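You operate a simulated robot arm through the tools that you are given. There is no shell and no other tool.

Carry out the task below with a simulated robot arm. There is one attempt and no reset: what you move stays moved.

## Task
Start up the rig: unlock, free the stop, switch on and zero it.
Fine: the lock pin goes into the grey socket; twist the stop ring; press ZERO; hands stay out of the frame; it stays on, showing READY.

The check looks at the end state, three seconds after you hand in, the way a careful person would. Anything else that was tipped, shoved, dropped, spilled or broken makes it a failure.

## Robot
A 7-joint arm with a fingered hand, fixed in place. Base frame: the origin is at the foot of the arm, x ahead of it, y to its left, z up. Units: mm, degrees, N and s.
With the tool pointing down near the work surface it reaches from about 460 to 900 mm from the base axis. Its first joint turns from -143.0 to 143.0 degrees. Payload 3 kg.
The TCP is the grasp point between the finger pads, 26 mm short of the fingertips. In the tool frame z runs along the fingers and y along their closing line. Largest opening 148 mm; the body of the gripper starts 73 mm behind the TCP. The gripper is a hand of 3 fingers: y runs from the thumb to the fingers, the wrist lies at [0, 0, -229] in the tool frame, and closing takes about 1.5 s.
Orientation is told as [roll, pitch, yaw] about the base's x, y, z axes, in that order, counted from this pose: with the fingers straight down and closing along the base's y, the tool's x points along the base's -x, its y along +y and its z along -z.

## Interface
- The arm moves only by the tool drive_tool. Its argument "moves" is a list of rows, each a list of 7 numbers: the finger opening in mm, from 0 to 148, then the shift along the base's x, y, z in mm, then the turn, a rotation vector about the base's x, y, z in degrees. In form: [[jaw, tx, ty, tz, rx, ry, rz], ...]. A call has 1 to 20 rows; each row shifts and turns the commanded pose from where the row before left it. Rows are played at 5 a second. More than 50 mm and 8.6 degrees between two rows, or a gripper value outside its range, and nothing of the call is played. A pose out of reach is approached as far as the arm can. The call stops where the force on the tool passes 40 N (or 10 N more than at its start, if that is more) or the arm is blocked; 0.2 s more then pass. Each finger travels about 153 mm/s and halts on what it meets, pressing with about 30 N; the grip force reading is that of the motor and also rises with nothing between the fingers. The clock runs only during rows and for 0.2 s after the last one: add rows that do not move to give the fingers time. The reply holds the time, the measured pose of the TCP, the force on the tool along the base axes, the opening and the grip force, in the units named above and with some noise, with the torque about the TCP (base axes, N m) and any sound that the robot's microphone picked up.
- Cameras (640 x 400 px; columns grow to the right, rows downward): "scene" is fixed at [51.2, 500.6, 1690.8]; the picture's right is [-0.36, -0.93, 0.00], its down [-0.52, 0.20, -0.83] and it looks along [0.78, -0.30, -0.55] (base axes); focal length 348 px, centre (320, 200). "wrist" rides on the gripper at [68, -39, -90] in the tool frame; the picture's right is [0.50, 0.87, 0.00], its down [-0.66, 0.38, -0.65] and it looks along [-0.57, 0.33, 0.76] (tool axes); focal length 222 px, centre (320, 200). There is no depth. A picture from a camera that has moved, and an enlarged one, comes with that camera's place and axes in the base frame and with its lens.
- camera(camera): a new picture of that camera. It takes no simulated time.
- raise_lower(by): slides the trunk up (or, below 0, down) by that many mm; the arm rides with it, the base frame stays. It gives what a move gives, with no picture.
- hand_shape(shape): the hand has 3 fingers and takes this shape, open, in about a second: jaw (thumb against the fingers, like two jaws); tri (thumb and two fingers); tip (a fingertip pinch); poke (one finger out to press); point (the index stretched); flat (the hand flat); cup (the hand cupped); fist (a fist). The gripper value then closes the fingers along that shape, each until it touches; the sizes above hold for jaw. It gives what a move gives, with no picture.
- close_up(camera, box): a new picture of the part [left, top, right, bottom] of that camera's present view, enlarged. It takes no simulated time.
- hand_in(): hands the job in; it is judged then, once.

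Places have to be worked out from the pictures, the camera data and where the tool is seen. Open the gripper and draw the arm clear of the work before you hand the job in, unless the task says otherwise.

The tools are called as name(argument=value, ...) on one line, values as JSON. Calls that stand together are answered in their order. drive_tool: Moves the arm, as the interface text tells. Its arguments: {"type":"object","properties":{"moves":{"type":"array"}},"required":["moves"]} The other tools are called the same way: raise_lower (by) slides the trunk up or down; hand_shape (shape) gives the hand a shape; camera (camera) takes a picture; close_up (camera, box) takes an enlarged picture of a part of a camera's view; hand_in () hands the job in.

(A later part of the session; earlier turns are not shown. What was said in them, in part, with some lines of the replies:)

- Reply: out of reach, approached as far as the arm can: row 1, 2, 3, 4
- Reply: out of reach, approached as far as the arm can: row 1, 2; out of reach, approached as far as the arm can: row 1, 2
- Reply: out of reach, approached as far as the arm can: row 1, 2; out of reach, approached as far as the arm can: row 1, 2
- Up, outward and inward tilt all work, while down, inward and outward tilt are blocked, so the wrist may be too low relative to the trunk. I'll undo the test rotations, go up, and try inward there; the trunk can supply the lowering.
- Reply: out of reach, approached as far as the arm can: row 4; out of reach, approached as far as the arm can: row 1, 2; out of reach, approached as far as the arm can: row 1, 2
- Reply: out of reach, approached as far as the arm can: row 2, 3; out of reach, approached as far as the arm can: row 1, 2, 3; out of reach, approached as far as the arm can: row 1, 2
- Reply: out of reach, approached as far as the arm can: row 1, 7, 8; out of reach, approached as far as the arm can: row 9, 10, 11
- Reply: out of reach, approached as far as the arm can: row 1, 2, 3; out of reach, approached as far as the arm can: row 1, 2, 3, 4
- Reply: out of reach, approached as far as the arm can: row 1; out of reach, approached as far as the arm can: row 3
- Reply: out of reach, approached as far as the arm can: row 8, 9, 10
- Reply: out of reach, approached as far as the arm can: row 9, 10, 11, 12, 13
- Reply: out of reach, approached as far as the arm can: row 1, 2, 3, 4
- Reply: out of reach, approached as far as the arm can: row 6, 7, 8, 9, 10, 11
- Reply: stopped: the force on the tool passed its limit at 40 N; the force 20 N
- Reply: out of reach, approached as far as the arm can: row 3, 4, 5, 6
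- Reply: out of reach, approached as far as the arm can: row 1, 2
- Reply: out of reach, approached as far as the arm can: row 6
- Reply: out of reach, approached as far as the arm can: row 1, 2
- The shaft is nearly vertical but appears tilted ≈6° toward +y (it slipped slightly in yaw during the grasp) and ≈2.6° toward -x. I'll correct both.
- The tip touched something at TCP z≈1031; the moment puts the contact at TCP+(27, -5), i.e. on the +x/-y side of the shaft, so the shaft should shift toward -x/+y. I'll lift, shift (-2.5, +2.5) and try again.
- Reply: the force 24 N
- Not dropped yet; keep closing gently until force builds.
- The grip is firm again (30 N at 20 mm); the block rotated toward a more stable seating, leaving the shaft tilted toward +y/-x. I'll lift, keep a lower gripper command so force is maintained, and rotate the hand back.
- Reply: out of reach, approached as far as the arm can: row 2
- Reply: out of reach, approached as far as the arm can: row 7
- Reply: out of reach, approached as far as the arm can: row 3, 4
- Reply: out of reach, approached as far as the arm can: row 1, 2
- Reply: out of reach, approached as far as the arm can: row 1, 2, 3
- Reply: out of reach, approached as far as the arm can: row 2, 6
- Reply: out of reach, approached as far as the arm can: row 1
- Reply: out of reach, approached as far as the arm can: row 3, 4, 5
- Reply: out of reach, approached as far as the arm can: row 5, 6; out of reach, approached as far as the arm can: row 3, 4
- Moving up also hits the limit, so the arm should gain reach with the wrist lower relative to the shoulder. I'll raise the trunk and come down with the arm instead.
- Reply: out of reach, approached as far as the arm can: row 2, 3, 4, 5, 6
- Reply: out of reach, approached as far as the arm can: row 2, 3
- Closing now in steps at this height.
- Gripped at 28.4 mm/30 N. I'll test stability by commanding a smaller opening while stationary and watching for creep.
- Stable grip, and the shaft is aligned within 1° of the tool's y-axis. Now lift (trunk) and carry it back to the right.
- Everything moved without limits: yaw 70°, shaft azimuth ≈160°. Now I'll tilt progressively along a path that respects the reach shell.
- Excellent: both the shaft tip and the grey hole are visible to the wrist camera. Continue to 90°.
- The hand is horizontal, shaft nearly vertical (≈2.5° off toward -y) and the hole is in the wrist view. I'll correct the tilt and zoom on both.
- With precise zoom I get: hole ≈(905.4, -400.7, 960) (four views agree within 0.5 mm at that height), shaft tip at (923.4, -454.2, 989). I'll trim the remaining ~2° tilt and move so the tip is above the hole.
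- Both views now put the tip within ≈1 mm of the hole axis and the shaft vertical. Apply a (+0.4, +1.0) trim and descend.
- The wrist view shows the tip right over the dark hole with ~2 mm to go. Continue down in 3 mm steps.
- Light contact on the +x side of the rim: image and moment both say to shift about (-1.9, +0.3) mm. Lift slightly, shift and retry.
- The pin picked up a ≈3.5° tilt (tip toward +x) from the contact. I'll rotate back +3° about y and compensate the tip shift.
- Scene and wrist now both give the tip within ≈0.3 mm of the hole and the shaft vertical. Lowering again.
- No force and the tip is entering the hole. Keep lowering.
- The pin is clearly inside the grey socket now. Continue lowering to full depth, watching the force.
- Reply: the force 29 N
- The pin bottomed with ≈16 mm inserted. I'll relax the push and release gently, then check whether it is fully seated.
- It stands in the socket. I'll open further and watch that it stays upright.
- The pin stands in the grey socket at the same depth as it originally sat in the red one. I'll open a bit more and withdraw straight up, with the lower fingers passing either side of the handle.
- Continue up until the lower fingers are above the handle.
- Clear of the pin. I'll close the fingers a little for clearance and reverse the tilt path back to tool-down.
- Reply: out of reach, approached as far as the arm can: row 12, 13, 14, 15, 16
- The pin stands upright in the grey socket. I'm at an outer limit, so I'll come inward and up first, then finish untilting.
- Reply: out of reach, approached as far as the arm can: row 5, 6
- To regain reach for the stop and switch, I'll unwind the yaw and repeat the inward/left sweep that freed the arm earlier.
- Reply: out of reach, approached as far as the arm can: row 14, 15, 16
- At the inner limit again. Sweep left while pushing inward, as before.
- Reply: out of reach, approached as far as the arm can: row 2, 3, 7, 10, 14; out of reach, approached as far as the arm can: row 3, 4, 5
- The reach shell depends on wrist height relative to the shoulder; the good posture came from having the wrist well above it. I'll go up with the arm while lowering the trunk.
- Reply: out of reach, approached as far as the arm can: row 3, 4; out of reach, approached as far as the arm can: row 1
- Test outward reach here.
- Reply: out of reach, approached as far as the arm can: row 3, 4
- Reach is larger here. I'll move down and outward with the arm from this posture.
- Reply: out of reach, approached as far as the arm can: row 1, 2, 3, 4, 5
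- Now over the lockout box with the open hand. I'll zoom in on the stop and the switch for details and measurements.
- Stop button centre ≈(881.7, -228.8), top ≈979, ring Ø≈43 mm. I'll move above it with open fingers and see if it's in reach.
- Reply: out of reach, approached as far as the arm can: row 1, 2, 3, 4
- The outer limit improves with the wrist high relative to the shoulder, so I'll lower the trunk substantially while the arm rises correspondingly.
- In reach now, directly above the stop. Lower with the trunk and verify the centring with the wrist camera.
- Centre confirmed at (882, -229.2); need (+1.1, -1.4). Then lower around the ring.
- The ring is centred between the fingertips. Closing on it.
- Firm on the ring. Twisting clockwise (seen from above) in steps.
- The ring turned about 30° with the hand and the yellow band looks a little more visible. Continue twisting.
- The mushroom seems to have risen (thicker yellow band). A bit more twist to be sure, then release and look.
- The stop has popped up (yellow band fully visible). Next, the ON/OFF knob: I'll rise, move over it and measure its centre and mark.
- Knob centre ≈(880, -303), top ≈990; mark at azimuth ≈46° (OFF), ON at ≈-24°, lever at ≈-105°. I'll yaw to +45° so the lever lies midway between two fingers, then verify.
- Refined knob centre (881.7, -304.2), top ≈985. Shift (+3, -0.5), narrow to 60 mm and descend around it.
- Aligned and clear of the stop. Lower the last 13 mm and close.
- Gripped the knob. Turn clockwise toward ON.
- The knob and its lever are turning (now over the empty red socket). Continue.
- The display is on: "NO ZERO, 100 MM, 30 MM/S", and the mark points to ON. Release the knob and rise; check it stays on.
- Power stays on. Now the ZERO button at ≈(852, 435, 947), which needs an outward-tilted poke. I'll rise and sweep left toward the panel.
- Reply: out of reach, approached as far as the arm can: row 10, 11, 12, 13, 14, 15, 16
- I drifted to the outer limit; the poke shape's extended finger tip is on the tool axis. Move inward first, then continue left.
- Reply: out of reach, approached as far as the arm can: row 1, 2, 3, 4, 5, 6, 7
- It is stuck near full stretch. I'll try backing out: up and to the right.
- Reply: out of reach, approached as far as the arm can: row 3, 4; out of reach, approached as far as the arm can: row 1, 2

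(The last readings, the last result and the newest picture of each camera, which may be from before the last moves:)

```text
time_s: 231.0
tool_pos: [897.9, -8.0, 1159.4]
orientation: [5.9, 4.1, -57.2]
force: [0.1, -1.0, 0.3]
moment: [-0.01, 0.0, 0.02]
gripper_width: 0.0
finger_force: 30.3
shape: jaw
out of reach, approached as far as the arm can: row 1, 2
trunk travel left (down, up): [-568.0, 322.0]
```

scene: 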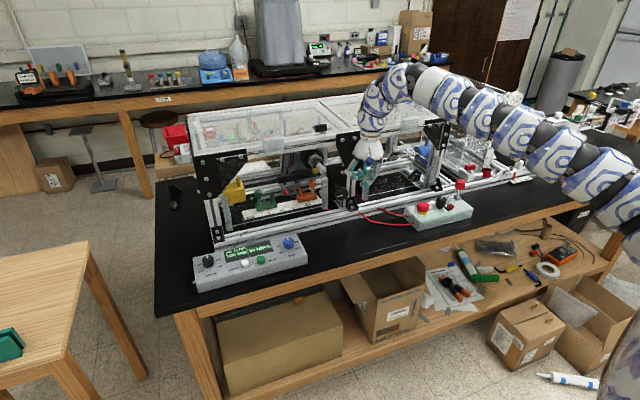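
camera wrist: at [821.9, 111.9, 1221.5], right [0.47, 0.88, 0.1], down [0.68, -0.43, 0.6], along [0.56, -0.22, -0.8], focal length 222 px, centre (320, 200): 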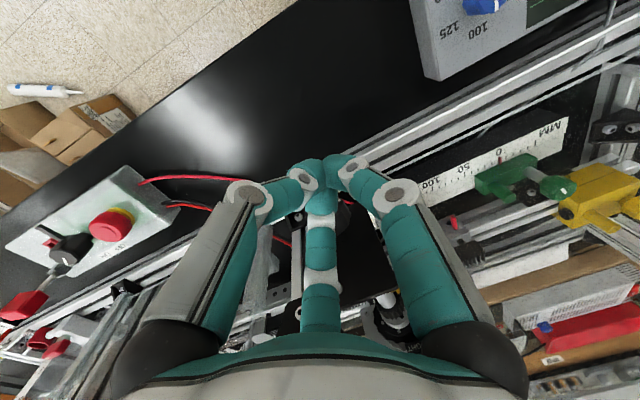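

The yaw stalled at -57°, so that is a wrist limit that drags everything. I'll unwind yaw positively and level the tool, then test inward.

drive_tool(moves=[[0, 0, 0, 0, 0, 0, 7], [0, 0, 0, 0, 0, 0, 7], [0, 0, 0, 0, -1.5, -1, 7], [0, 0, 0, 0, -1.5, -1, 7], [0, 0, 0, 0, -1.5, -1, 7], [0, 0, 0, 0, -1.4, -1.1, 7], [0, -20, 0, 0, 0, 0, 7], [0, -20, 0, 0, 0, 0, 7], [0, 0, 0, 0, 0, 0, 0]])

```text
time_s: 233.0
tool_pos: [858.4, -5.5, 1160.2]
orientation: [3.0, -2.5, -1.5]
force: [-0.3, -0.1, 0.0]
moment: [-0.02, -0.01, 0.01]
gripper_width: 0.1
finger_force: 29.6
shape: jaw
trunk travel left (down, up): [-568.0, 322.0]
```

Freed: yaw range is what matters. Level the tool and sweep left toward the panel, with x shrinking as I go.

drive_tool(moves=[[0, -10, 20, 0, -3, 2.5, 3], [0, -8, 35, 0, 0, 0, 3], [0, -10, 35, 0, 0, 0, 3], [0, -12, 35, 0, 0, 0, 3], [0, -12, 35, 0, 0, 0, 3], [0, -14, 35, 0, 0, 0, 3], [0, -14, 35, 0, 0, 0, 3], [0, -15, 35, 0, 0, 0, 3], [0, -15, 30, 0, 0, 0, 3], [0, 0, 0, 0, 0, 0, 0]])

camera(camera="wrist")

camera(camera="scene")

```text
time_s: 235.2
tool_pos: [742.9, 286.7, 1160.0]
orientation: [0.3, 0.1, 25.5]
force: [-0.2, 0.0, -0.6]
moment: [0.02, -0.01, 0.0]
gripper_width: 0.0
finger_force: 29.3
shape: jaw
out of reach, approached as far as the arm can: row 9
trunk travel left (down, up): [-568.0, 322.0]
```

```text
taken
camera wrist: at [698.1, 221.6, 1251.2], right [-0.82, 0.57, 0.0], down [0.43, 0.62, 0.66], along [0.37, 0.54, -0.75], focal length 222 px, centre (320, 200)
```

wrist: 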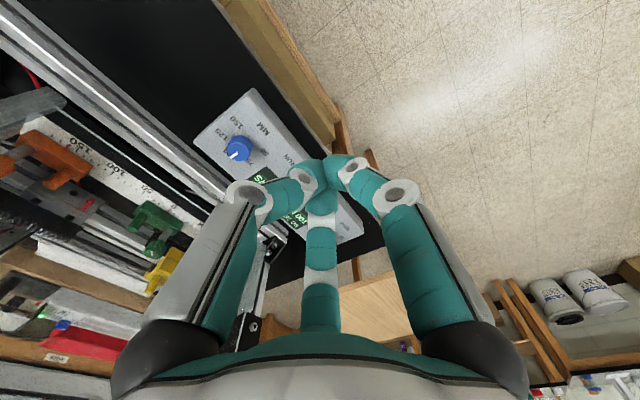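

```text
taken
```

scene: 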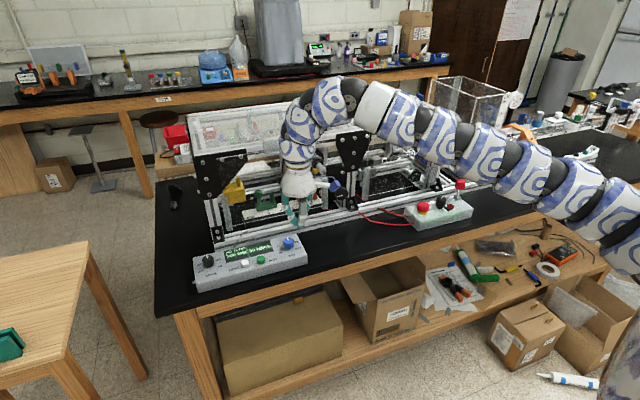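

The closed hand hides the buttons; open it for a measurement view.

drive_tool(moves=[[148, 0, 0, 0, 0, 0, 0], [148, 0, 0, 0, 0, 0, 0], [148, 0, 0, 0, 0, 0, 0], [148, 0, 0, 0, 0, 0, 0], [148, 0, 0, 0, 0, 0, 0], [148, 0, 0, 0, 0, 0, 0]])

close_up(camera="wrist", box=[190, 80, 390, 260])

close_up(camera="scene", box=[225, 245, 285, 285])

```text
time_s: 236.6
tool_pos: [742.5, 286.3, 1160.7]
orientation: [0.4, 0.0, 25.6]
force: [0.3, -0.2, 0.5]
moment: [-0.02, 0.05, 0.01]
gripper_width: 141.8
finger_force: 0.0
shape: jaw
trunk travel left (down, up): [-568.0, 322.0]
```

```text
2.22 times, centred on (290, 170) of wrist
camera zoom: at [698.0, 221.6, 1251.3], right [-0.82, 0.57, 0.0], down [0.43, 0.62, 0.66], along [0.37, 0.54, -0.75], focal length 494 px, centre (387, 267)
```

zoom: 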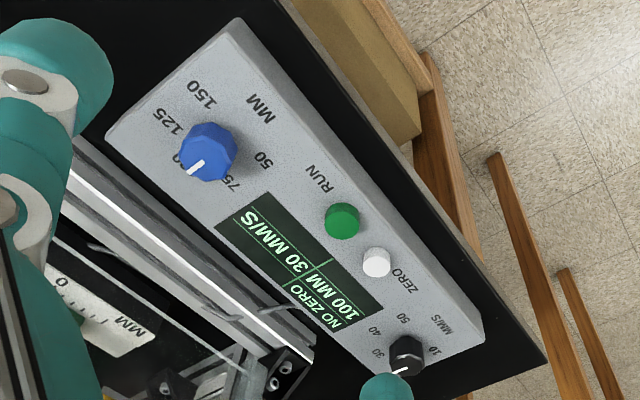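

```text
10.00 times, centred on (255, 265) of scene
camera zoom: at [51.2, 500.6, 1690.8], right [-0.36, -0.93, 0.0], down [-0.52, 0.2, -0.83], along [0.78, -0.3, -0.55], focal length 3482 px, centre (970, -450)
```

zoom: 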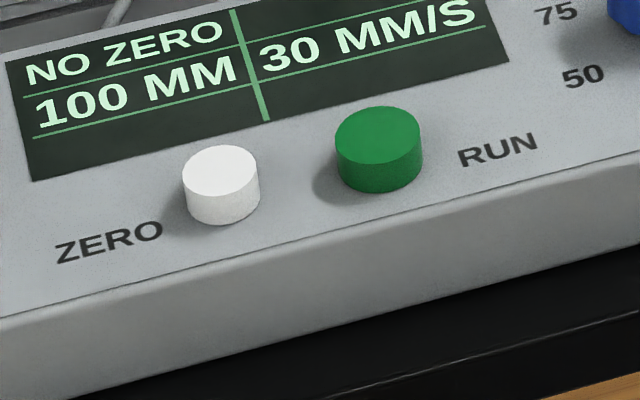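

ZERO top ≈(851, 430, 947), Ø≈23 mm, with RUN 48 mm away toward -y. Let me set the poke shape and see whether it persists with a zero-motion row.

hand_shape(shape="poke")

drive_tool(moves=[[0, 0, 0, 0, 0, 0, 0]])

camera(camera="wrist")

close_up(camera="scene", box=[260, 150, 360, 240])

```text
time_s: 237.5
tool_pos: [741.9, 286.1, 1159.9]
orientation: [0.3, 0.0, 25.6]
force: [0.6, 0.3, 0.6]
moment: [-0.01, 0.0, 0.03]
gripper_width: 0.1
finger_force: 0.0
shape: poke
trunk travel left (down, up): [-568.0, 322.0]
```

```text
time_s: 237.9
tool_pos: [742.8, 286.8, 1160.0]
orientation: [0.4, 0.0, 25.6]
force: [0.0, -0.9, 0.0]
moment: [0.01, 0.01, 0.0]
gripper_width: 0.0
finger_force: 0.1
shape: jaw
trunk travel left (down, up): [-568.0, 322.0]
```

```text
taken
camera wrist: at [698.0, 221.6, 1251.3], right [-0.82, 0.57, 0.0], down [0.43, 0.62, 0.66], along [0.37, 0.54, -0.75], focal length 222 px, centre (320, 200)
```

wrist: 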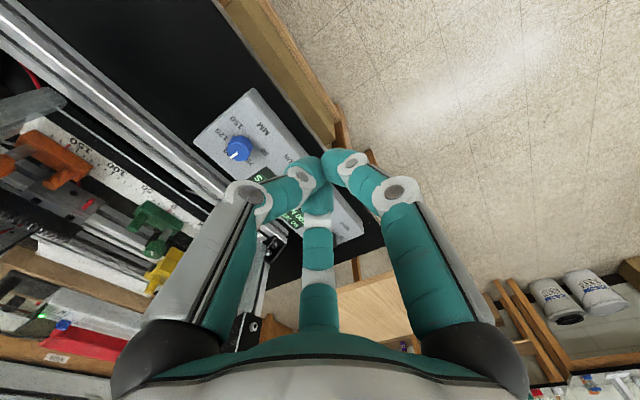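

```text
4.44 times, centred on (310, 195) of scene
camera zoom: at [51.2, 500.6, 1690.8], right [-0.36, -0.93, 0.0], down [-0.52, 0.2, -0.83], along [0.78, -0.3, -0.55], focal length 1548 px, centre (364, 222)
```

zoom: 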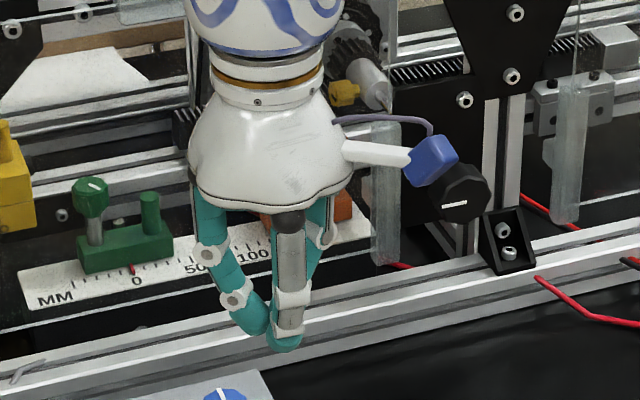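

drive_tool always reverts to the jaw grip, so I'll press with the closed fingertip cluster (RUN is far enough away). Lower the trunk, then tilt ≈50° toward azimuth 20° and come above ZERO.

raise_lower(by=-90)

drive_tool(moves=[[0, 12, 19, 0, 2.46, -6.77, 0], [0, 12, 19, 0, 2.46, -6.77, 0], [0, 13, 19, -3, 2.46, -6.77, 0], [0, 13, 19, -5, 2.46, -6.77, 0], [0, 13, 20, -8, 2.46, -6.77, 0], [0, 13, 20, -10, 2.46, -6.77, 0], [0, 13, 20, -10, 2.4, -6.6, 0], [0, 0, 0, 0, 0, 0, 0]])

camera(camera="scene")

camera(camera="wrist")

```text
time_s: 239.2
tool_pos: [743.2, 285.6, 1070.7]
orientation: [0.3, -0.1, 25.5]
force: [0.6, 0.3, -0.3]
moment: [-0.01, -0.02, 0.02]
gripper_width: 0.1
finger_force: 30.2
shape: jaw
trunk travel left (down, up): [-478.0, 412.0]
```

```text
time_s: 241.0
tool_pos: [876.0, 333.4, 1029.3]
orientation: [10.5, -43.2, 29.0]
force: [0.7, 0.0, -0.2]
moment: [-0.01, 0.0, 0.02]
gripper_width: 0.0
finger_force: 30.2
shape: jaw
out of reach, approached as far as the arm can: row 1, 2, 3, 4, 5, 6, 7
trunk travel left (down, up): [-478.0, 412.0]
```

```text
taken
```

scene: 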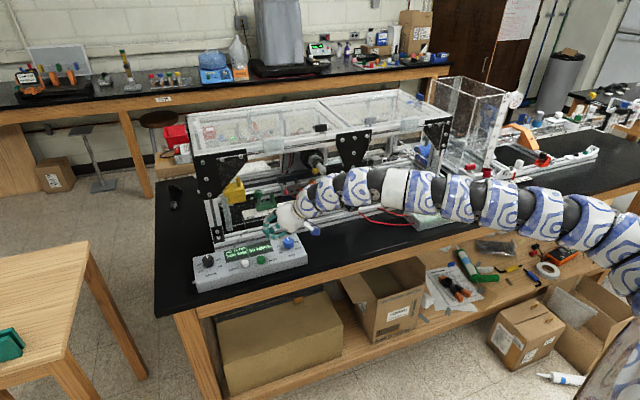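

```text
taken
camera wrist: at [810.0, 235.0, 1045.0], right [-0.82, 0.52, -0.23], down [-0.13, 0.22, 0.97], along [0.55, 0.83, -0.11], focal length 222 px, centre (320, 200)
```

wrist: 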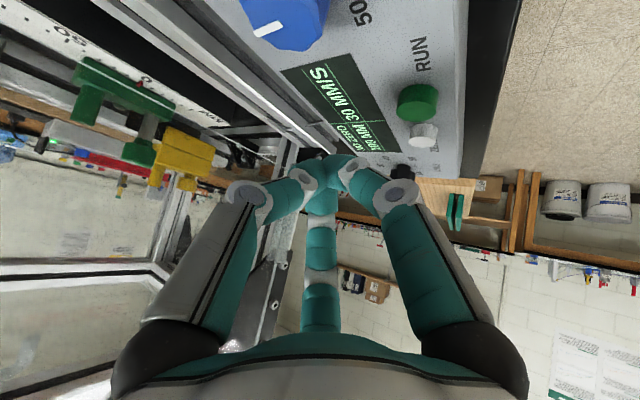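

The tilt went toward azimuth 44° at the reach limit. From here I'll increase the tilt a bit more (brings the wrist inward) and slide toward ZERO, staying above the buttons.

drive_tool(moves=[[0, -8, 10, 0, 2.3, -2.4, 0], [0, -9, 14, 0, 2.3, -2.4, 0], [0, -9, 16, -3, 2.3, -2.4, 0], [0, -8, 18, -5, 2.3, -2.4, 0], [0, -8, 20, -8, 2.2, -2.2, 0], [0, 0, 0, 0, 0, 0, 0]])

camera(camera="wrist")

close_up(camera="scene", box=[200, 180, 340, 290])

```text
time_s: 242.4
tool_pos: [875.6, 333.7, 1030.2]
orientation: [10.5, -43.1, 28.9]
force: [-0.3, 0.6, 0.2]
moment: [0.02, 0.0, -0.01]
gripper_width: 0.1
finger_force: 30.7
shape: jaw
out of reach, approached as far as the arm can: row 1, 2, 3, 4, 5
trunk travel left (down, up): [-478.0, 412.0]
```

```text
taken
camera wrist: at [809.6, 235.1, 1045.0], right [-0.83, 0.52, -0.23], down [-0.13, 0.22, 0.97], along [0.55, 0.83, -0.11], focal length 222 px, centre (320, 200)
```

wrist: 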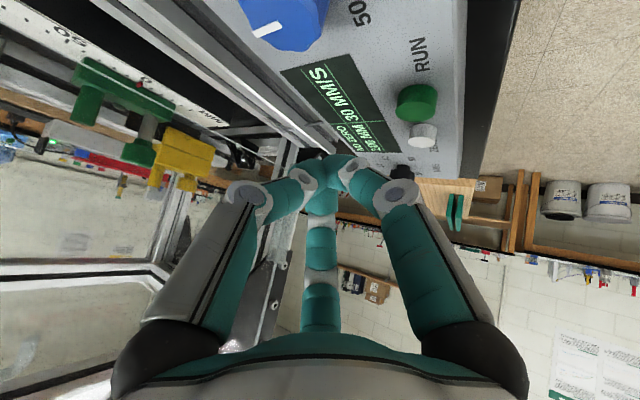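

```text
3.64 times, centred on (270, 235) of scene
camera zoom: at [51.2, 500.6, 1690.8], right [-0.36, -0.93, 0.0], down [-0.52, 0.2, -0.83], along [0.78, -0.3, -0.55], focal length 1266 px, centre (502, 73)
```

zoom: 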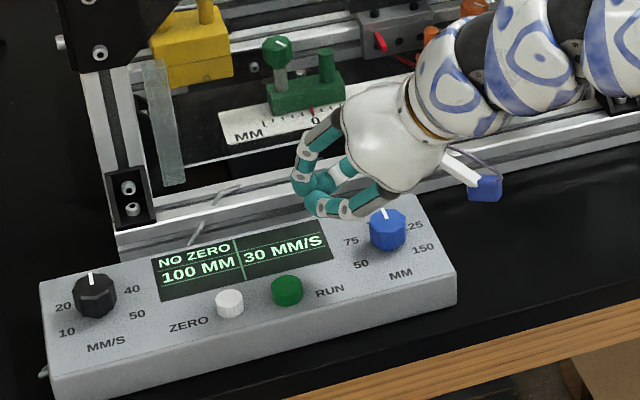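

No motion at all, so a joint limit is blocking that combination. I'll probe simple directions.

drive_tool(moves=[[0, 0, 0, 15, 0, 0, 0]])

drive_tool(moves=[[0, -15, 0, 0, 0, 0, 0]])

drive_tool(moves=[[0, 0, 10, 0, 0, 0, 0]])

drive_tool(moves=[[0, 0, 0, 0, 0, 0, 5]])

drive_tool(moves=[[0, 0, 0, 0, 3, -3, 0]])

```text
time_s: 242.8
tool_pos: [875.4, 333.2, 1044.4]
orientation: [10.5, -43.0, 28.8]
force: [0.4, -0.3, -0.2]
moment: [0.0, 0.01, 0.0]
gripper_width: 0.0
finger_force: 29.8
shape: jaw
trunk travel left (down, up): [-478.0, 412.0]
```

```text
time_s: 243.2
tool_pos: [872.6, 335.7, 1046.4]
orientation: [10.7, -42.9, 29.0]
force: [1.2, 0.6, 0.2]
moment: [0.0, -0.02, 0.04]
gripper_width: 0.3
finger_force: 30.2
shape: jaw
out of reach, approached as far as the arm can: row 1
trunk travel left (down, up): [-478.0, 412.0]
```

```text
time_s: 243.6
tool_pos: [873.3, 346.0, 1046.3]
orientation: [10.8, -43.0, 28.9]
force: [-0.4, -0.8, 0.9]
moment: [-0.03, 0.03, 0.03]
gripper_width: 0.0
finger_force: 30.3
shape: jaw
trunk travel left (down, up): [-478.0, 412.0]
```

```text
time_s: 244.0
tool_pos: [872.9, 345.4, 1045.7]
orientation: [10.5, -43.1, 33.9]
force: [0.0, 0.0, 0.1]
moment: [-0.04, -0.02, 0.01]
gripper_width: 0.0
finger_force: 29.5
shape: jaw
trunk travel left (down, up): [-478.0, 412.0]
```

```text
time_s: 244.4
tool_pos: [876.5, 350.6, 1045.5]
orientation: [11.6, -47.3, 33.1]
force: [0.2, 1.0, -0.9]
moment: [0.01, -0.05, -0.03]
gripper_width: 0.0
finger_force: 30.2
shape: jaw
out of reach, approached as far as the arm can: row 1
trunk travel left (down, up): [-478.0, 412.0]
```

I see now: the real wrist joint is ~298 mm behind the TCP and must stay ≥750 mm from the shoulder centre, so I over-tilted. A ≈40° tilt toward azimuth 40° fits; I'll rotate back slightly and move in.

drive_tool(moves=[[0, 0, 5, 0, -4.45, 1.45, -2.1], [0, 0, 5, 0, -4.45, 1.45, -2.1], [0, 0, 20, 0, 0, 0, 0], [0, -10, 18, -5, 0, 0, 0], [0, -15, 12, -10, 0, 0, 0], [0, -14, 8, -14, 0, 0, 0], [0, 0, 0, 0, 0, 0, 0]])

camera(camera="wrist")

close_up(camera="scene", box=[200, 180, 340, 290])

```text
time_s: 246.0
tool_pos: [884.9, 369.7, 993.1]
orientation: [5.8, -39.8, 34.4]
force: [0.5, 0.7, -0.1]
moment: [0.04, 0.03, 0.02]
gripper_width: 0.1
finger_force: 30.1
shape: jaw
out of reach, approached as far as the arm can: row 2, 3, 4, 5, 6
trunk travel left (down, up): [-478.0, 412.0]
```

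```text
taken
camera wrist: at [823.3, 271.2, 1018.2], right [-0.85, 0.46, -0.25], down [-0.12, 0.29, 0.95], along [0.51, 0.84, -0.19], focal length 222 px, centre (320, 200)
```

wrist: 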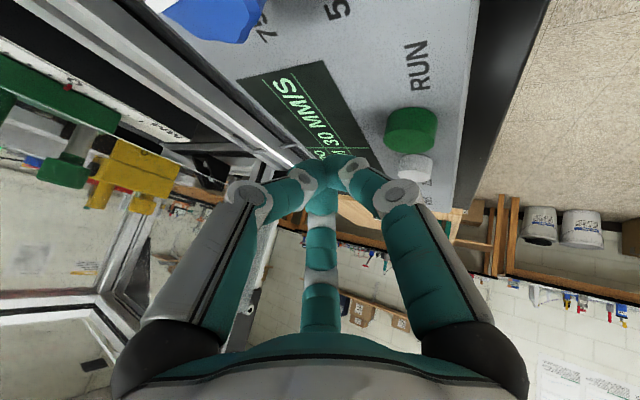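

```text
3.64 times, centred on (270, 235) of scene
camera zoom: at [51.2, 500.6, 1690.8], right [-0.36, -0.93, 0.0], down [-0.52, 0.2, -0.83], along [0.78, -0.3, -0.55], focal length 1266 px, centre (502, 73)
```

zoom: 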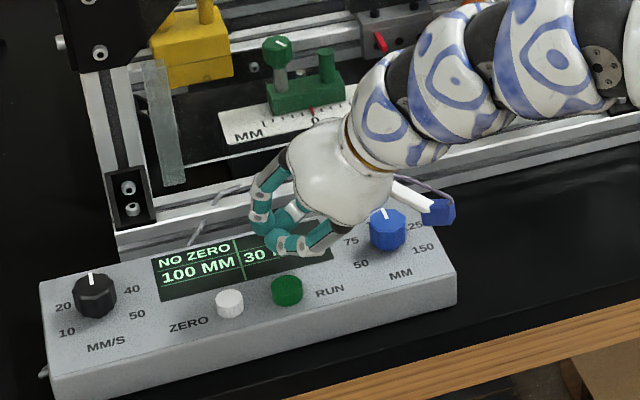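

I'm in a bad height relation again. I'll back up and out first, then lower the trunk so the wrist is higher relative to the shoulder.

drive_tool(moves=[[0, 0, 0, 15, 0, 0, 0], [0, 0, 0, 25, 0, 0, 0], [0, 0, 0, 30, 0, 0, 0], [0, 0, 0, 30, 0, 0, 0], [0, 0, 0, 0, 0, 0, 0]])

drive_tool(moves=[[0, -15, 0, 0, 0, 0, 0], [0, -15, 0, 0, 0, 0, 0], [0, -15, 10, 0, 0, 0, 0], [0, 0, 0, 0, 0, 0, 0]])

```text
time_s: 247.2
tool_pos: [910.4, 336.9, 1081.8]
orientation: [5.3, -39.8, 34.4]
force: [0.1, -1.1, 0.3]
moment: [0.03, 0.0, 0.02]
gripper_width: 0.2
finger_force: 30.0
shape: jaw
out of reach, approached as far as the arm can: row 1, 2, 3, 4
trunk travel left (down, up): [-478.0, 412.0]
```

```text
time_s: 248.2
tool_pos: [886.7, 326.8, 1072.8]
orientation: [5.5, -39.5, 34.4]
force: [-0.2, -0.1, -0.2]
moment: [0.0, 0.01, -0.01]
gripper_width: 0.1
finger_force: 30.2
shape: jaw
out of reach, approached as far as the arm can: row 1, 2, 3
trunk travel left (down, up): [-478.0, 412.0]
```

The blocked direction is leftward (tangential). I'll test whether changing the hand's roll/yaw frees it.

drive_tool(moves=[[0, 0, 0, 0, 0, 0, -8], [0, 0, 0, 0, 0, 0, -8], [0, -10, 15, 0, 0, 0, 0], [0, -10, 15, 0, 0, 0, 0], [0, 0, 0, 0, 0, 0, 0]])

drive_tool(moves=[[0, 0, 0, 0, 3.5, 4, -5], [0, 0, 0, 0, 3.5, 4, -5], [0, -10, 15, 0, 0, 0, 0], [0, -10, 15, 0, 0, 0, 0], [0, 0, 0, 0, 0, 0, 0]])

```text
time_s: 249.4
tool_pos: [887.5, 334.9, 1067.9]
orientation: [10.4, -38.2, 26.6]
force: [0.4, 0.5, 0.2]
moment: [0.04, 0.03, 0.01]
gripper_width: 0.1
finger_force: 30.0
shape: jaw
out of reach, approached as far as the arm can: row 1, 2, 4
trunk travel left (down, up): [-478.0, 412.0]
```

```text
time_s: 250.6
tool_pos: [869.3, 363.4, 1067.9]
orientation: [21.1, -32.8, 10.0]
force: [0.4, 0.0, -0.1]
moment: [-0.01, 0.03, -0.04]
gripper_width: 0.0
finger_force: 29.9
shape: jaw
trunk travel left (down, up): [-478.0, 412.0]
```

Rolling the hand about its own axis freed it. Continue toward the point above ZERO at this height.

drive_tool(moves=[[0, 0, 0, 0, 3.3, 3.4, -6], [0, -8, 14, 0, 0, 0, 0], [0, -8, 14, 0, 0, 0, 0], [0, -8, 14, 0, 0, 0, 0], [0, -6, 12, 0, 0, 0, 0], [0, 0, 0, 0, 0, 0, 0]])

camera(camera="wrist")

close_up(camera="scene", box=[190, 170, 330, 290])

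```text
time_s: 252.0
tool_pos: [856.6, 394.2, 1061.2]
orientation: [25.8, -29.2, 2.0]
force: [-0.4, 0.8, -1.1]
moment: [0.0, -0.03, -0.01]
gripper_width: 0.1
finger_force: 30.1
shape: jaw
out of reach, approached as far as the arm can: row 2, 3, 4, 5
trunk travel left (down, up): [-478.0, 412.0]
```

```text
taken
camera wrist: at [768.2, 316.3, 1085.2], right [-0.65, 0.76, 0.09], down [0.2, 0.06, 0.98], along [0.73, 0.65, -0.19], focal length 222 px, centre (320, 200)
```

wrist: 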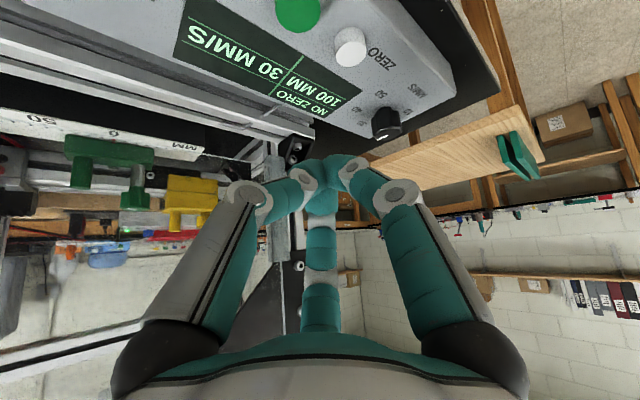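

```text
3.33 times, centred on (260, 230) of scene
camera zoom: at [51.2, 500.6, 1690.8], right [-0.36, -0.93, 0.0], down [-0.52, 0.2, -0.83], along [0.78, -0.3, -0.55], focal length 1161 px, centre (520, 100)
```

zoom: 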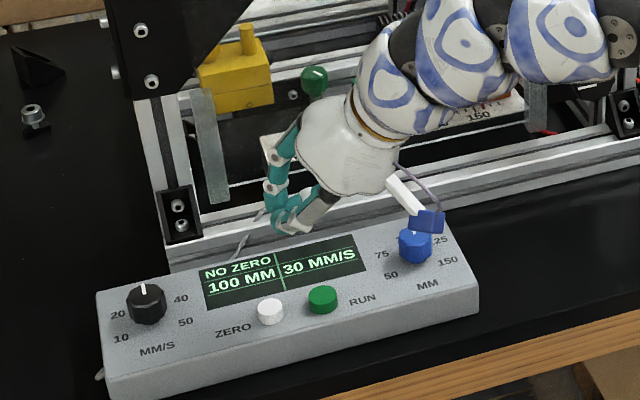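

Near the outer limit again; a few degrees more tilt brings the wrist inward. Then shift toward ZERO.

drive_tool(moves=[[0, -2, 0, 0, 3, -2.8, 0], [0, -2, 0, 0, 3, -2.8, 0], [0, -2, 0, 0, 2.2, -2, 0], [0, -6, 10, 0, 0, 0, 0], [0, -6, 10, 0, 0, 0, 0], [0, 0, 0, 0, 0, 0, 0]])

camera(camera="wrist")

close_up(camera="scene", box=[190, 170, 330, 290])

```text
time_s: 253.4
tool_pos: [867.9, 389.9, 1054.7]
orientation: [36.9, -35.3, -5.2]
force: [0.2, 0.2, -0.1]
moment: [-0.01, 0.01, 0.01]
gripper_width: 0.0
finger_force: 29.7
shape: jaw
out of reach, approached as far as the arm can: row 1, 2, 3, 4, 5
trunk travel left (down, up): [-478.0, 412.0]
```

```text
taken
camera wrist: at [775.7, 312.0, 1056.3], right [-0.64, 0.75, 0.14], down [0.09, -0.1, 0.99], along [0.76, 0.65, -0.01], focal length 222 px, centre (320, 200)
```

wrist: 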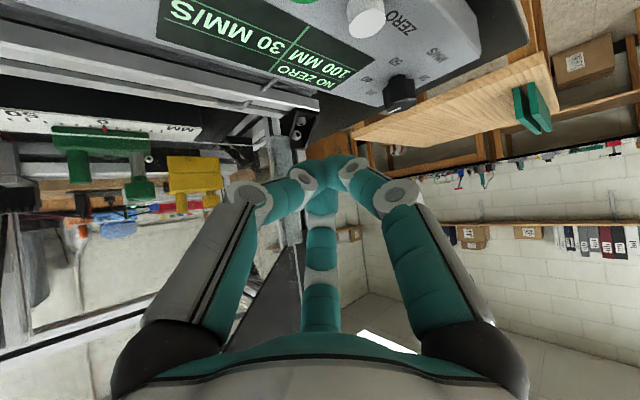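

```text
3.33 times, centred on (260, 230) of scene
camera zoom: at [51.2, 500.6, 1690.8], right [-0.36, -0.93, 0.0], down [-0.52, 0.2, -0.83], along [0.78, -0.3, -0.55], focal length 1161 px, centre (520, 100)
```

zoom: 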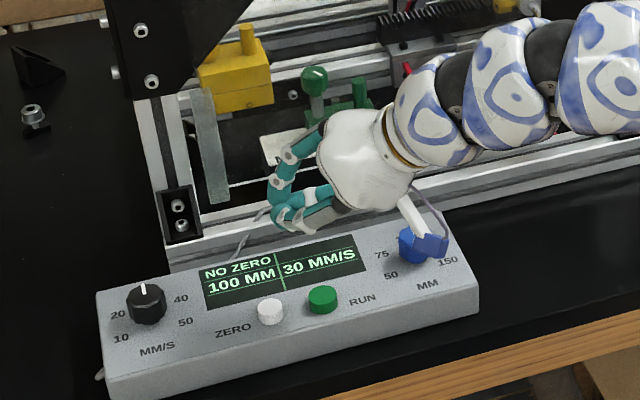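

Still a coupled limit. I'll roll further about the tool axis and reduce tilt slightly, then try again toward ZERO.

drive_tool(moves=[[0, 0, 0, 0, 0.8, 4.5, -3.3], [0, 0, 0, 0, 0.8, 4.5, -3.3], [0, 0, 0, 0, 2.6, 2.8, -3.3], [0, -6, 10, 0, 0, 0, 0], [0, -6, 10, 0, 0, 0, 0], [0, -6, 10, 0, 0, 0, 0], [0, 0, 0, 0, 0, 0, 0]])

close_up(camera="scene", box=[190, 170, 330, 290])

```text
time_s: 255.0
tool_pos: [865.3, 412.1, 1050.7]
orientation: [37.9, -24.7, -14.6]
force: [0.2, -0.6, 0.2]
moment: [-0.03, 0.02, -0.03]
gripper_width: 0.0
finger_force: 29.8
shape: jaw
out of reach, approached as far as the arm can: row 1, 5, 6
trunk travel left (down, up): [-478.0, 412.0]
```

```text
3.33 times, centred on (260, 230) of scene
camera zoom: at [51.2, 500.6, 1690.8], right [-0.36, -0.93, 0.0], down [-0.52, 0.2, -0.83], along [0.78, -0.3, -0.55], focal length 1161 px, centre (520, 100)
```

zoom: 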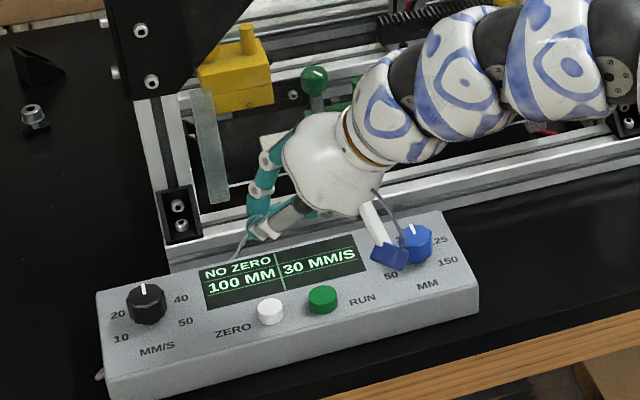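

Good progress: the tip is at ≈(879, 426, 1031). Now mostly -x and down; lowering helps with the limit.

drive_tool(moves=[[0, -7, 1, -12, 0.9, 1, -1.4], [0, -7, 1, -12, 0.9, 1, -1.4], [0, -7, 1, -12, 0.9, 1, -1.4], [0, -6, 1, -8, 0, 0, 0], [0, 0, 0, 0, 0, 0, 0]])

camera(camera="wrist")

close_up(camera="scene", box=[190, 190, 330, 290])

```text
time_s: 256.2
tool_pos: [851.7, 408.3, 1001.5]
orientation: [39.5, -21.0, -19.7]
force: [-0.4, -0.1, -0.1]
moment: [0.0, 0.02, -0.01]
gripper_width: 0.0
finger_force: 30.4
shape: jaw
out of reach, approached as far as the arm can: row 1, 2, 4
trunk travel left (down, up): [-478.0, 412.0]
```

```text
taken
camera wrist: at [746.6, 353.6, 1019.3], right [-0.4, 0.85, 0.34], down [0.28, -0.23, 0.93], along [0.87, 0.47, -0.15], focal length 222 px, centre (320, 200)
```

wrist: 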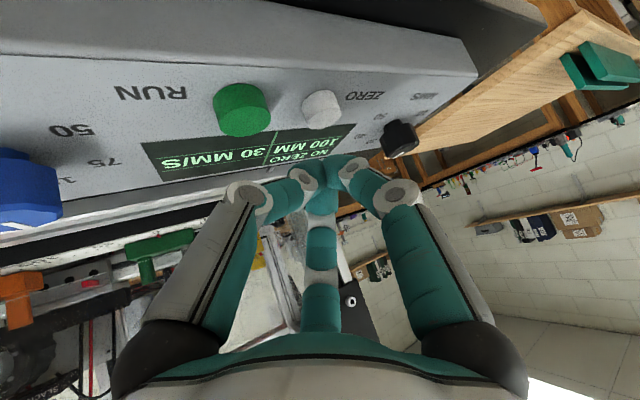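

```text
4.00 times, centred on (260, 240) of scene
camera zoom: at [51.2, 500.6, 1690.8], right [-0.36, -0.93, 0.0], down [-0.52, 0.2, -0.83], along [0.78, -0.3, -0.55], focal length 1393 px, centre (560, 40)
```

zoom: 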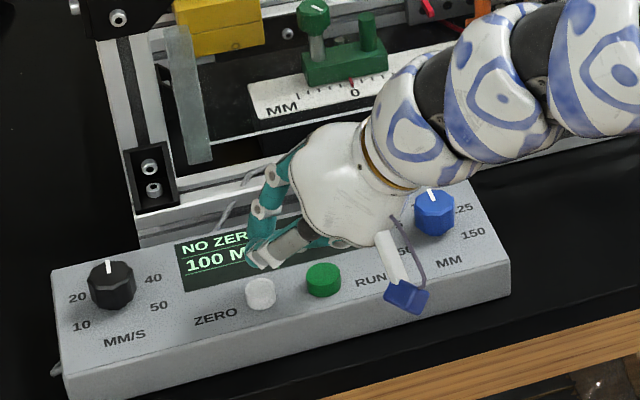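

The lowest fingertip is at ≈(854, 435, 977), nearly above ZERO (≈850, 431, 948). I'll trim (-3, -3) and go straight down, watching force and the display.

drive_tool(moves=[[0, -3, -3, -6, 0, 0, 0], [0, 0, 0, -6, 0, 0, 0], [0, 0, 0, -4, 0, 0, 0], [0, 0, 0, 0, 0, 0, 0]])

close_up(camera="scene", box=[210, 225, 310, 285])

close_up(camera="wrist", box=[220, 60, 420, 220])

```text
time_s: 257.2
tool_pos: [848.2, 406.2, 984.9]
orientation: [39.5, -21.1, -19.7]
force: [0.3, 1.1, -0.5]
moment: [-0.01, -0.03, -0.01]
gripper_width: 0.0
finger_force: 30.4
shape: jaw
trunk travel left (down, up): [-478.0, 412.0]
```

```text
6.40 times, centred on (260, 255) of scene
camera zoom: at [51.2, 500.6, 1690.8], right [-0.36, -0.93, 0.0], down [-0.52, 0.2, -0.83], along [0.78, -0.3, -0.55], focal length 2229 px, centre (704, -152)
```

zoom: 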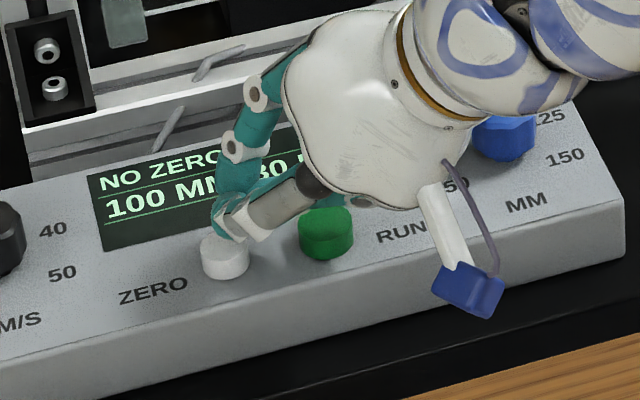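

```text
2.50 times, centred on (320, 140) of wrist
camera zoom: at [743.9, 350.8, 1003.3], right [-0.4, 0.85, 0.33], down [0.28, -0.23, 0.93], along [0.87, 0.47, -0.15], focal length 555 px, centre (320, 350)
```

zoom: 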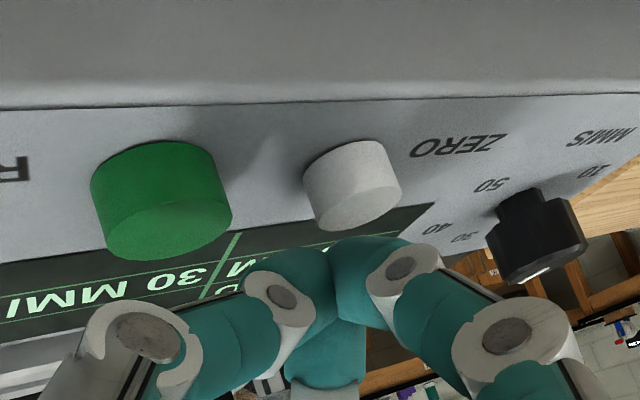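

Both views show the fingertip laterally centred on ZERO. Press down in small steps.

drive_tool(moves=[[0, 0, 0, -4, 0, 0, 0], [0, 0, 0, -3, 0, 0, 0], [0, 0, 0, 0, 0, 0, 0]])

drive_tool(moves=[[0, 0, 0, -3, 0, 0, 0], [0, 0, 0, 0, 0, 0, 0]])

close_up(camera="scene", box=[210, 225, 310, 285])

close_up(camera="wrist", box=[220, 60, 420, 220])

```text
time_s: 258.0
tool_pos: [850.3, 407.2, 977.6]
orientation: [39.5, -21.2, -19.8]
force: [0.1, -0.3, -0.8]
moment: [0.01, 0.04, -0.02]
gripper_width: 0.0
finger_force: 30.3
shape: jaw
trunk travel left (down, up): [-478.0, 412.0]
```

```text
time_s: 258.6
tool_pos: [849.1, 406.0, 974.8]
orientation: [39.5, -21.3, -19.9]
force: [0.4, -0.5, 0.7]
moment: [0.03, -0.05, -0.04]
gripper_width: 0.0
finger_force: 29.6
shape: jaw
trunk travel left (down, up): [-478.0, 412.0]
```

```text
6.40 times, centred on (260, 255) of scene
camera zoom: at [51.2, 500.6, 1690.8], right [-0.36, -0.93, 0.0], down [-0.52, 0.2, -0.83], along [0.78, -0.3, -0.55], focal length 2229 px, centre (704, -152)
```

zoom: 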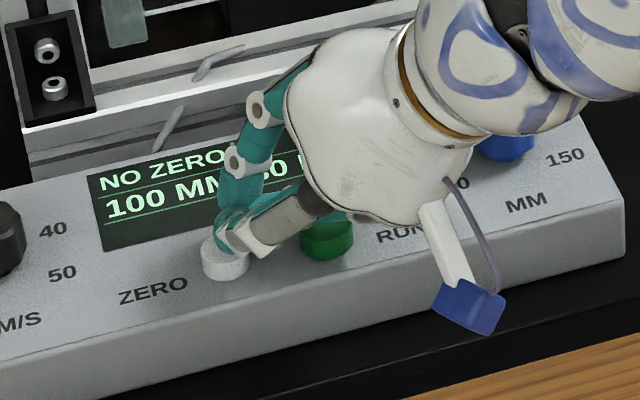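

```text
2.50 times, centred on (320, 140) of wrist
camera zoom: at [744.0, 351.0, 993.2], right [-0.4, 0.85, 0.33], down [0.28, -0.23, 0.93], along [0.87, 0.46, -0.15], focal length 555 px, centre (320, 350)
```

zoom: 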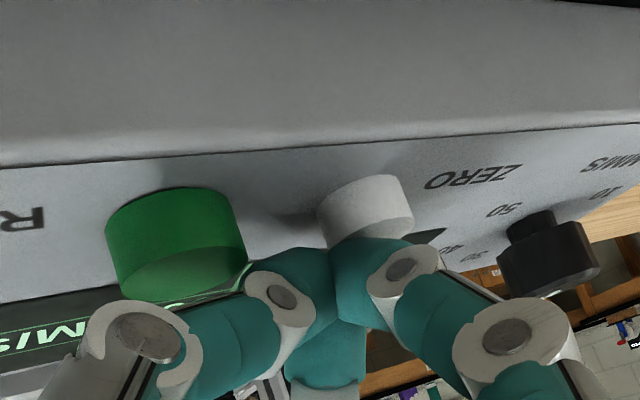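

Touch is imminent; RUN remains clear. Continue down in 2 mm steps.

drive_tool(moves=[[0, 0, 0, -2, 0, 0, 0], [0, 0, 0, -2, 0, 0, 0], [0, 0, 0, 0, 0, 0, 0]])

drive_tool(moves=[[0, 0, 0, -2, 0, 0, 0], [0, 0, 0, 0, 0, 0, 0]])

close_up(camera="scene", box=[210, 225, 310, 285])

close_up(camera="wrist", box=[220, 60, 420, 220])

```text
time_s: 259.4
tool_pos: [848.4, 406.2, 971.7]
orientation: [39.5, -21.3, -19.9]
force: [-1.3, -1.6, 5.3]
moment: [0.1, -0.04, 0.05]
gripper_width: 0.0
finger_force: 29.5
shape: jaw
trunk travel left (down, up): [-478.0, 412.0]
heard: click
```

```text
time_s: 260.0
tool_pos: [847.6, 405.9, 970.8]
orientation: [39.5, -21.4, -19.8]
force: [-1.9, -1.4, 9.5]
moment: [0.17, -0.04, 0.02]
gripper_width: 0.0
finger_force: 30.1
shape: jaw
trunk travel left (down, up): [-478.0, 412.0]
```

```text
6.40 times, centred on (260, 255) of scene
camera zoom: at [51.2, 500.6, 1690.8], right [-0.36, -0.93, 0.0], down [-0.52, 0.2, -0.83], along [0.78, -0.3, -0.55], focal length 2229 px, centre (704, -152)
```

zoom: 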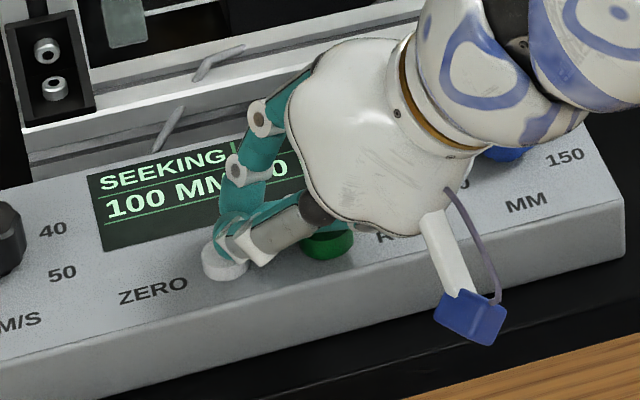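

```text
2.50 times, centred on (320, 140) of wrist
camera zoom: at [742.9, 351.1, 988.3], right [-0.4, 0.86, 0.33], down [0.28, -0.23, 0.93], along [0.87, 0.46, -0.14], focal length 555 px, centre (320, 350)
```

zoom: 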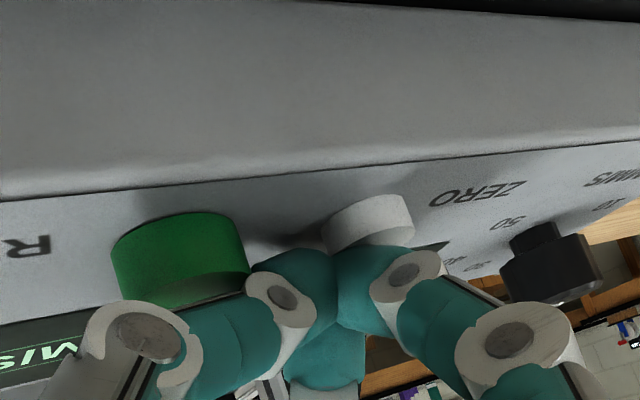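

Click heard and the display shows SEEKING. Lift straight off the button and move clear.

drive_tool(moves=[[0, 0, 0, 4, 0, 0, 0], [0, 0, 0, 10, 0, 0, 0], [0, 0, 0, 15, 0, 0, 0], [0, 0, 0, 20, 0, 0, 0], [0, 0, 0, 0, 0, 0, 0]])

close_up(camera="scene", box=[180, 150, 340, 290])

```text
time_s: 261.2
tool_pos: [854.8, 404.6, 1017.6]
orientation: [39.5, -20.8, -19.5]
force: [-0.5, 0.2, -0.6]
moment: [0.0, 0.01, 0.0]
gripper_width: 0.0
finger_force: 30.1
shape: jaw
out of reach, approached as far as the arm can: row 4
trunk travel left (down, up): [-478.0, 412.0]
```

```text
2.86 times, centred on (260, 220) of scene
camera zoom: at [51.2, 500.6, 1690.8], right [-0.36, -0.93, 0.0], down [-0.52, 0.2, -0.83], along [0.78, -0.3, -0.55], focal length 995 px, centre (491, 143)
```

zoom: 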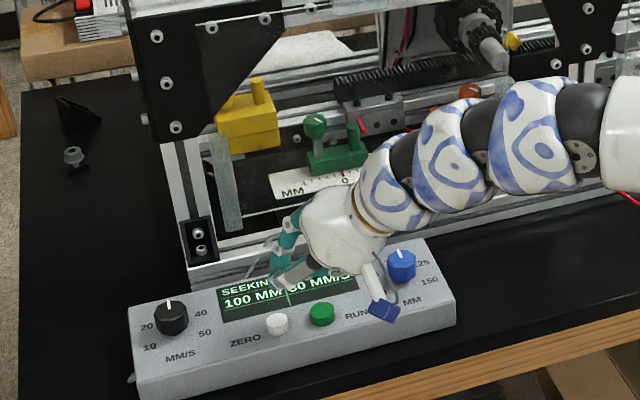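

The carriage is seeking zero. Retreat the hand to the right and back toward me, away from the rig.

drive_tool(moves=[[0, 0, -20, 15, 0, 0, 0], [0, 0, -25, 15, 0, 0, 0], [0, 0, -25, 15, 0, 0, 0], [0, 0, -25, 15, -3, 3, 0], [0, 0, -25, 10, -4, 4, 3], [0, -10, -25, 0, -4, 4, 3], [0, -15, -20, 0, -4, 4, 3], [0, -15, -20, 0, -4, 4, 3], [0, -15, -20, 0, -4, 3, 3], [0, 0, 0, 0, 0, 0, 0]])

camera(camera="scene")

close_up(camera="scene", box=[180, 130, 340, 290])

```text
time_s: 263.4
tool_pos: [807.8, 205.0, 1087.5]
orientation: [12.1, -3.6, 1.5]
force: [-0.2, 0.1, 0.9]
moment: [0.0, 0.02, -0.02]
gripper_width: 0.3
finger_force: 30.4
shape: jaw
out of reach, approached as far as the arm can: row 3
trunk travel left (down, up): [-478.0, 412.0]
```

```text
taken
```

scene: 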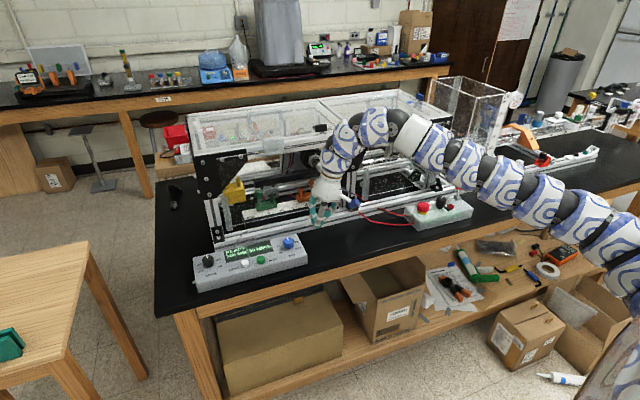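

```text
2.50 times, centred on (260, 210) of scene
camera zoom: at [51.2, 500.6, 1690.8], right [-0.36, -0.93, 0.0], down [-0.52, 0.2, -0.83], along [0.78, -0.3, -0.55], focal length 871 px, centre (470, 175)
```

zoom: 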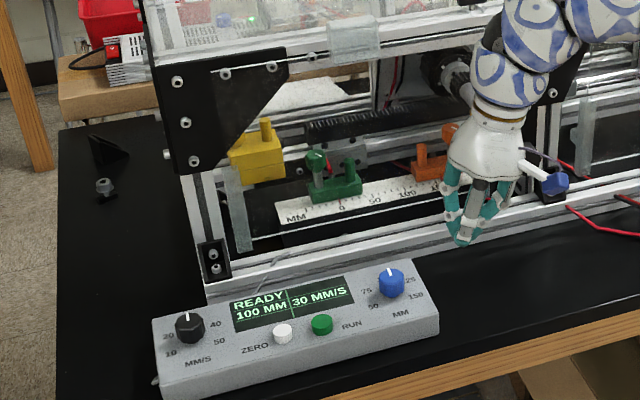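

READY is displayed with the carriage at zero. Now raise the arm well clear and open the hand.

drive_tool(moves=[[20, -20, -10, 15, -6, 0, 0], [60, -20, -15, 15, -6, 3, 0], [100, -15, -20, 15, 0, 0, 0], [140, -10, -20, 15, 0, 0, 0], [148, 0, 0, 0, 0, 0, 0]])

raise_lower(by=200)

camera(camera="scene")

close_up(camera="scene", box=[180, 130, 340, 290])

close_up(camera="scene", box=[390, 150, 490, 230])

```text
time_s: 264.6
tool_pos: [761.9, 148.3, 1109.5]
orientation: [0.6, -0.4, 1.9]
force: [0.0, 0.1, -0.5]
moment: [0.03, 0.01, 0.0]
gripper_width: 141.9
finger_force: 0.2
shape: jaw
out of reach, approached as far as the arm can: row 3, 4
trunk travel left (down, up): [-478.0, 412.0]
```

```text
time_s: 266.8
tool_pos: [761.7, 148.7, 1308.7]
orientation: [0.5, -0.4, 1.9]
force: [0.0, 0.4, -0.5]
moment: [0.0, 0.01, 0.02]
gripper_width: 142.1
finger_force: 0.1
shape: jaw
trunk travel left (down, up): [-678.0, 212.0]
```

```text
taken
```

scene: 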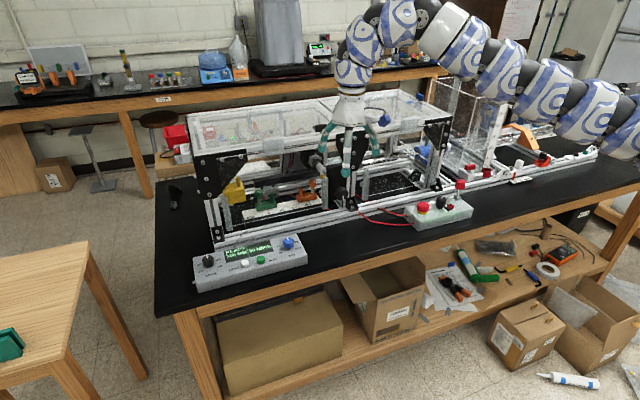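

```text
2.50 times, centred on (260, 210) of scene
camera zoom: at [51.2, 500.6, 1690.8], right [-0.36, -0.93, 0.0], down [-0.52, 0.2, -0.83], along [0.78, -0.3, -0.55], focal length 871 px, centre (470, 175)
```

zoom: 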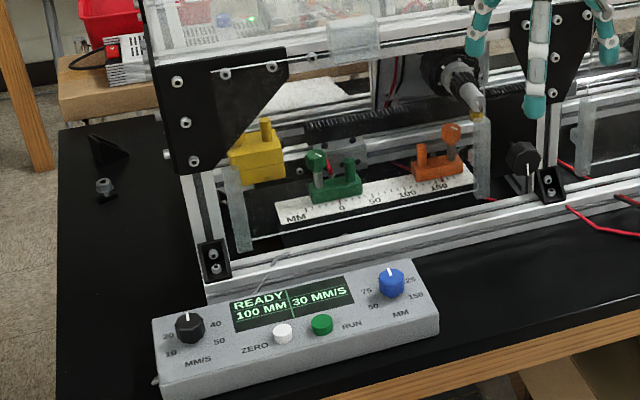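

```text
5.00 times, centred on (440, 190) of scene
camera zoom: at [51.2, 500.6, 1690.8], right [-0.36, -0.93, 0.0], down [-0.52, 0.2, -0.83], along [0.78, -0.3, -0.55], focal length 1741 px, centre (-280, 250)
```

zoom: 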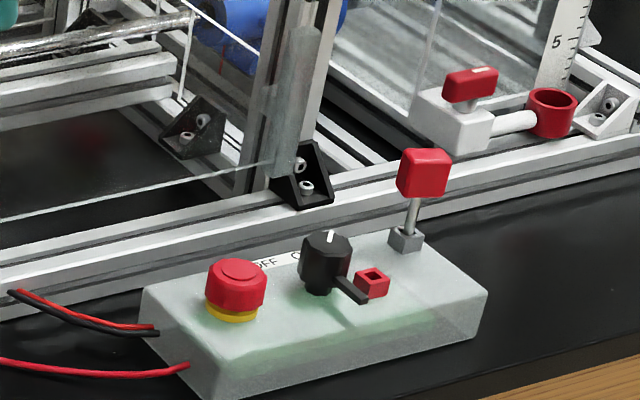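

All states look right. One check: a black knob on the rig's front plate seems to show its mark differently than before, so I'll zoom in.

close_up(camera="scene", box=[310, 150, 380, 215])

close_up(camera="scene", box=[180, 90, 460, 250])

camera(camera="wrist")

```text
6.15 times, centred on (345, 182) of scene
camera zoom: at [51.2, 500.6, 1690.8], right [-0.36, -0.93, 0.0], down [-0.52, 0.2, -0.83], along [0.78, -0.3, -0.55], focal length 2143 px, centre (166, 308)
```

zoom: 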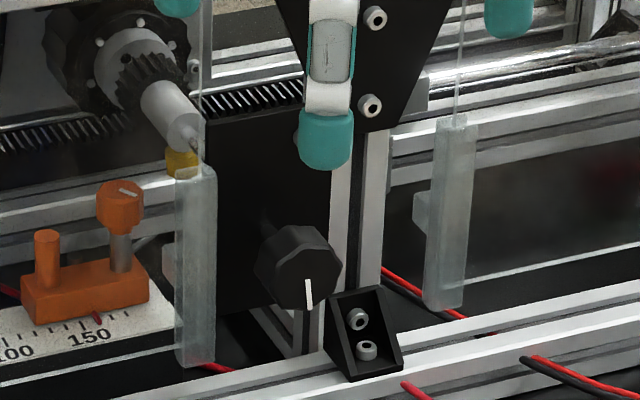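

```text
2.29 times, centred on (320, 170) of scene
camera zoom: at [51.2, 500.6, 1690.8], right [-0.36, -0.93, 0.0], down [-0.52, 0.2, -0.83], along [0.78, -0.3, -0.55], focal length 796 px, centre (320, 269)
```

zoom: 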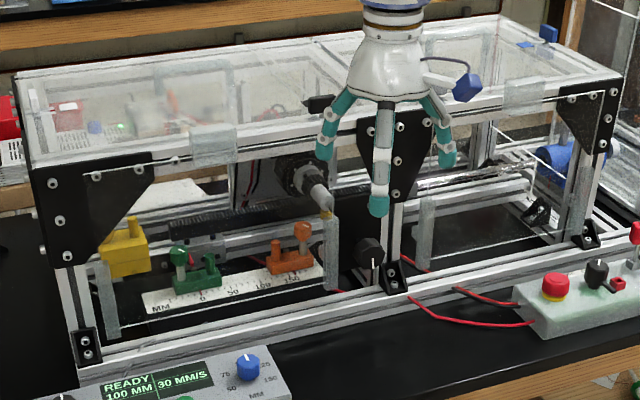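

```text
taken
camera wrist: at [693.9, 106.0, 1399.2], right [-0.53, 0.85, 0.0], down [0.64, 0.39, 0.66], along [0.56, 0.35, -0.75], focal length 222 px, centre (320, 200)
```

wrist: 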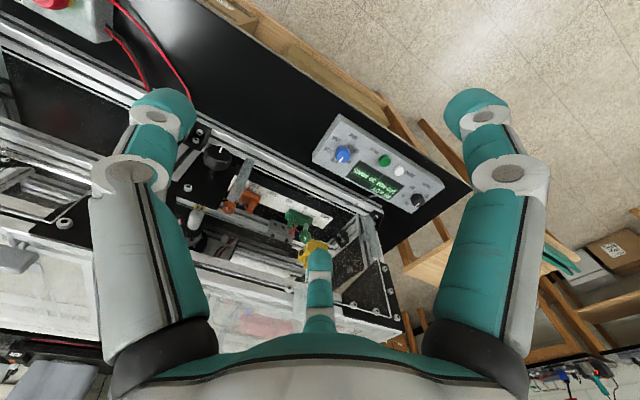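

The knob is the drive handwheel, which turned during seeking: my hand was never near it and I felt no contact. The pin is in the grey socket, the stop is released, and the switch is ON. READY is displayed, the hand is open and clear, so I'm handing in.

hand_in()

```text
The job is handed in.
```

The rig is started up. The panel shows READY (100 MM, 30 MM/S), and that was still showing when I handed in.

- **Unlock:** the lock pin stands upright in the grey socket, at about the same depth as it sat in the red one.
- **Stop:** I twisted the stop ring clockwise and the red button popped up.
- **Power:** the knob is turned to ON, and the display stayed lit after I let go.
- **Zero:** pressing ZERO gave a click and the display showed SEEKING. The carriage then ran to zero and READY came up. I did not press RUN.

- **Pin handling:** the pin came out of its first socket tilted when I gripped it. I set it down on the bare bench twice to get a better hold, and nothing else was near it.
- **Box position:** the lockout box may have shifted by about a millimetre while I twisted the stop.
- **Black knob:** the black knob on the rig's front plate now points a different way than before. I believe it is the drive wheel, turned by the zero run. My hand was not near it and I felt no contact, but I did not see it turn.

The hand is open and the arm is raised in front of the rig, outside the frame.
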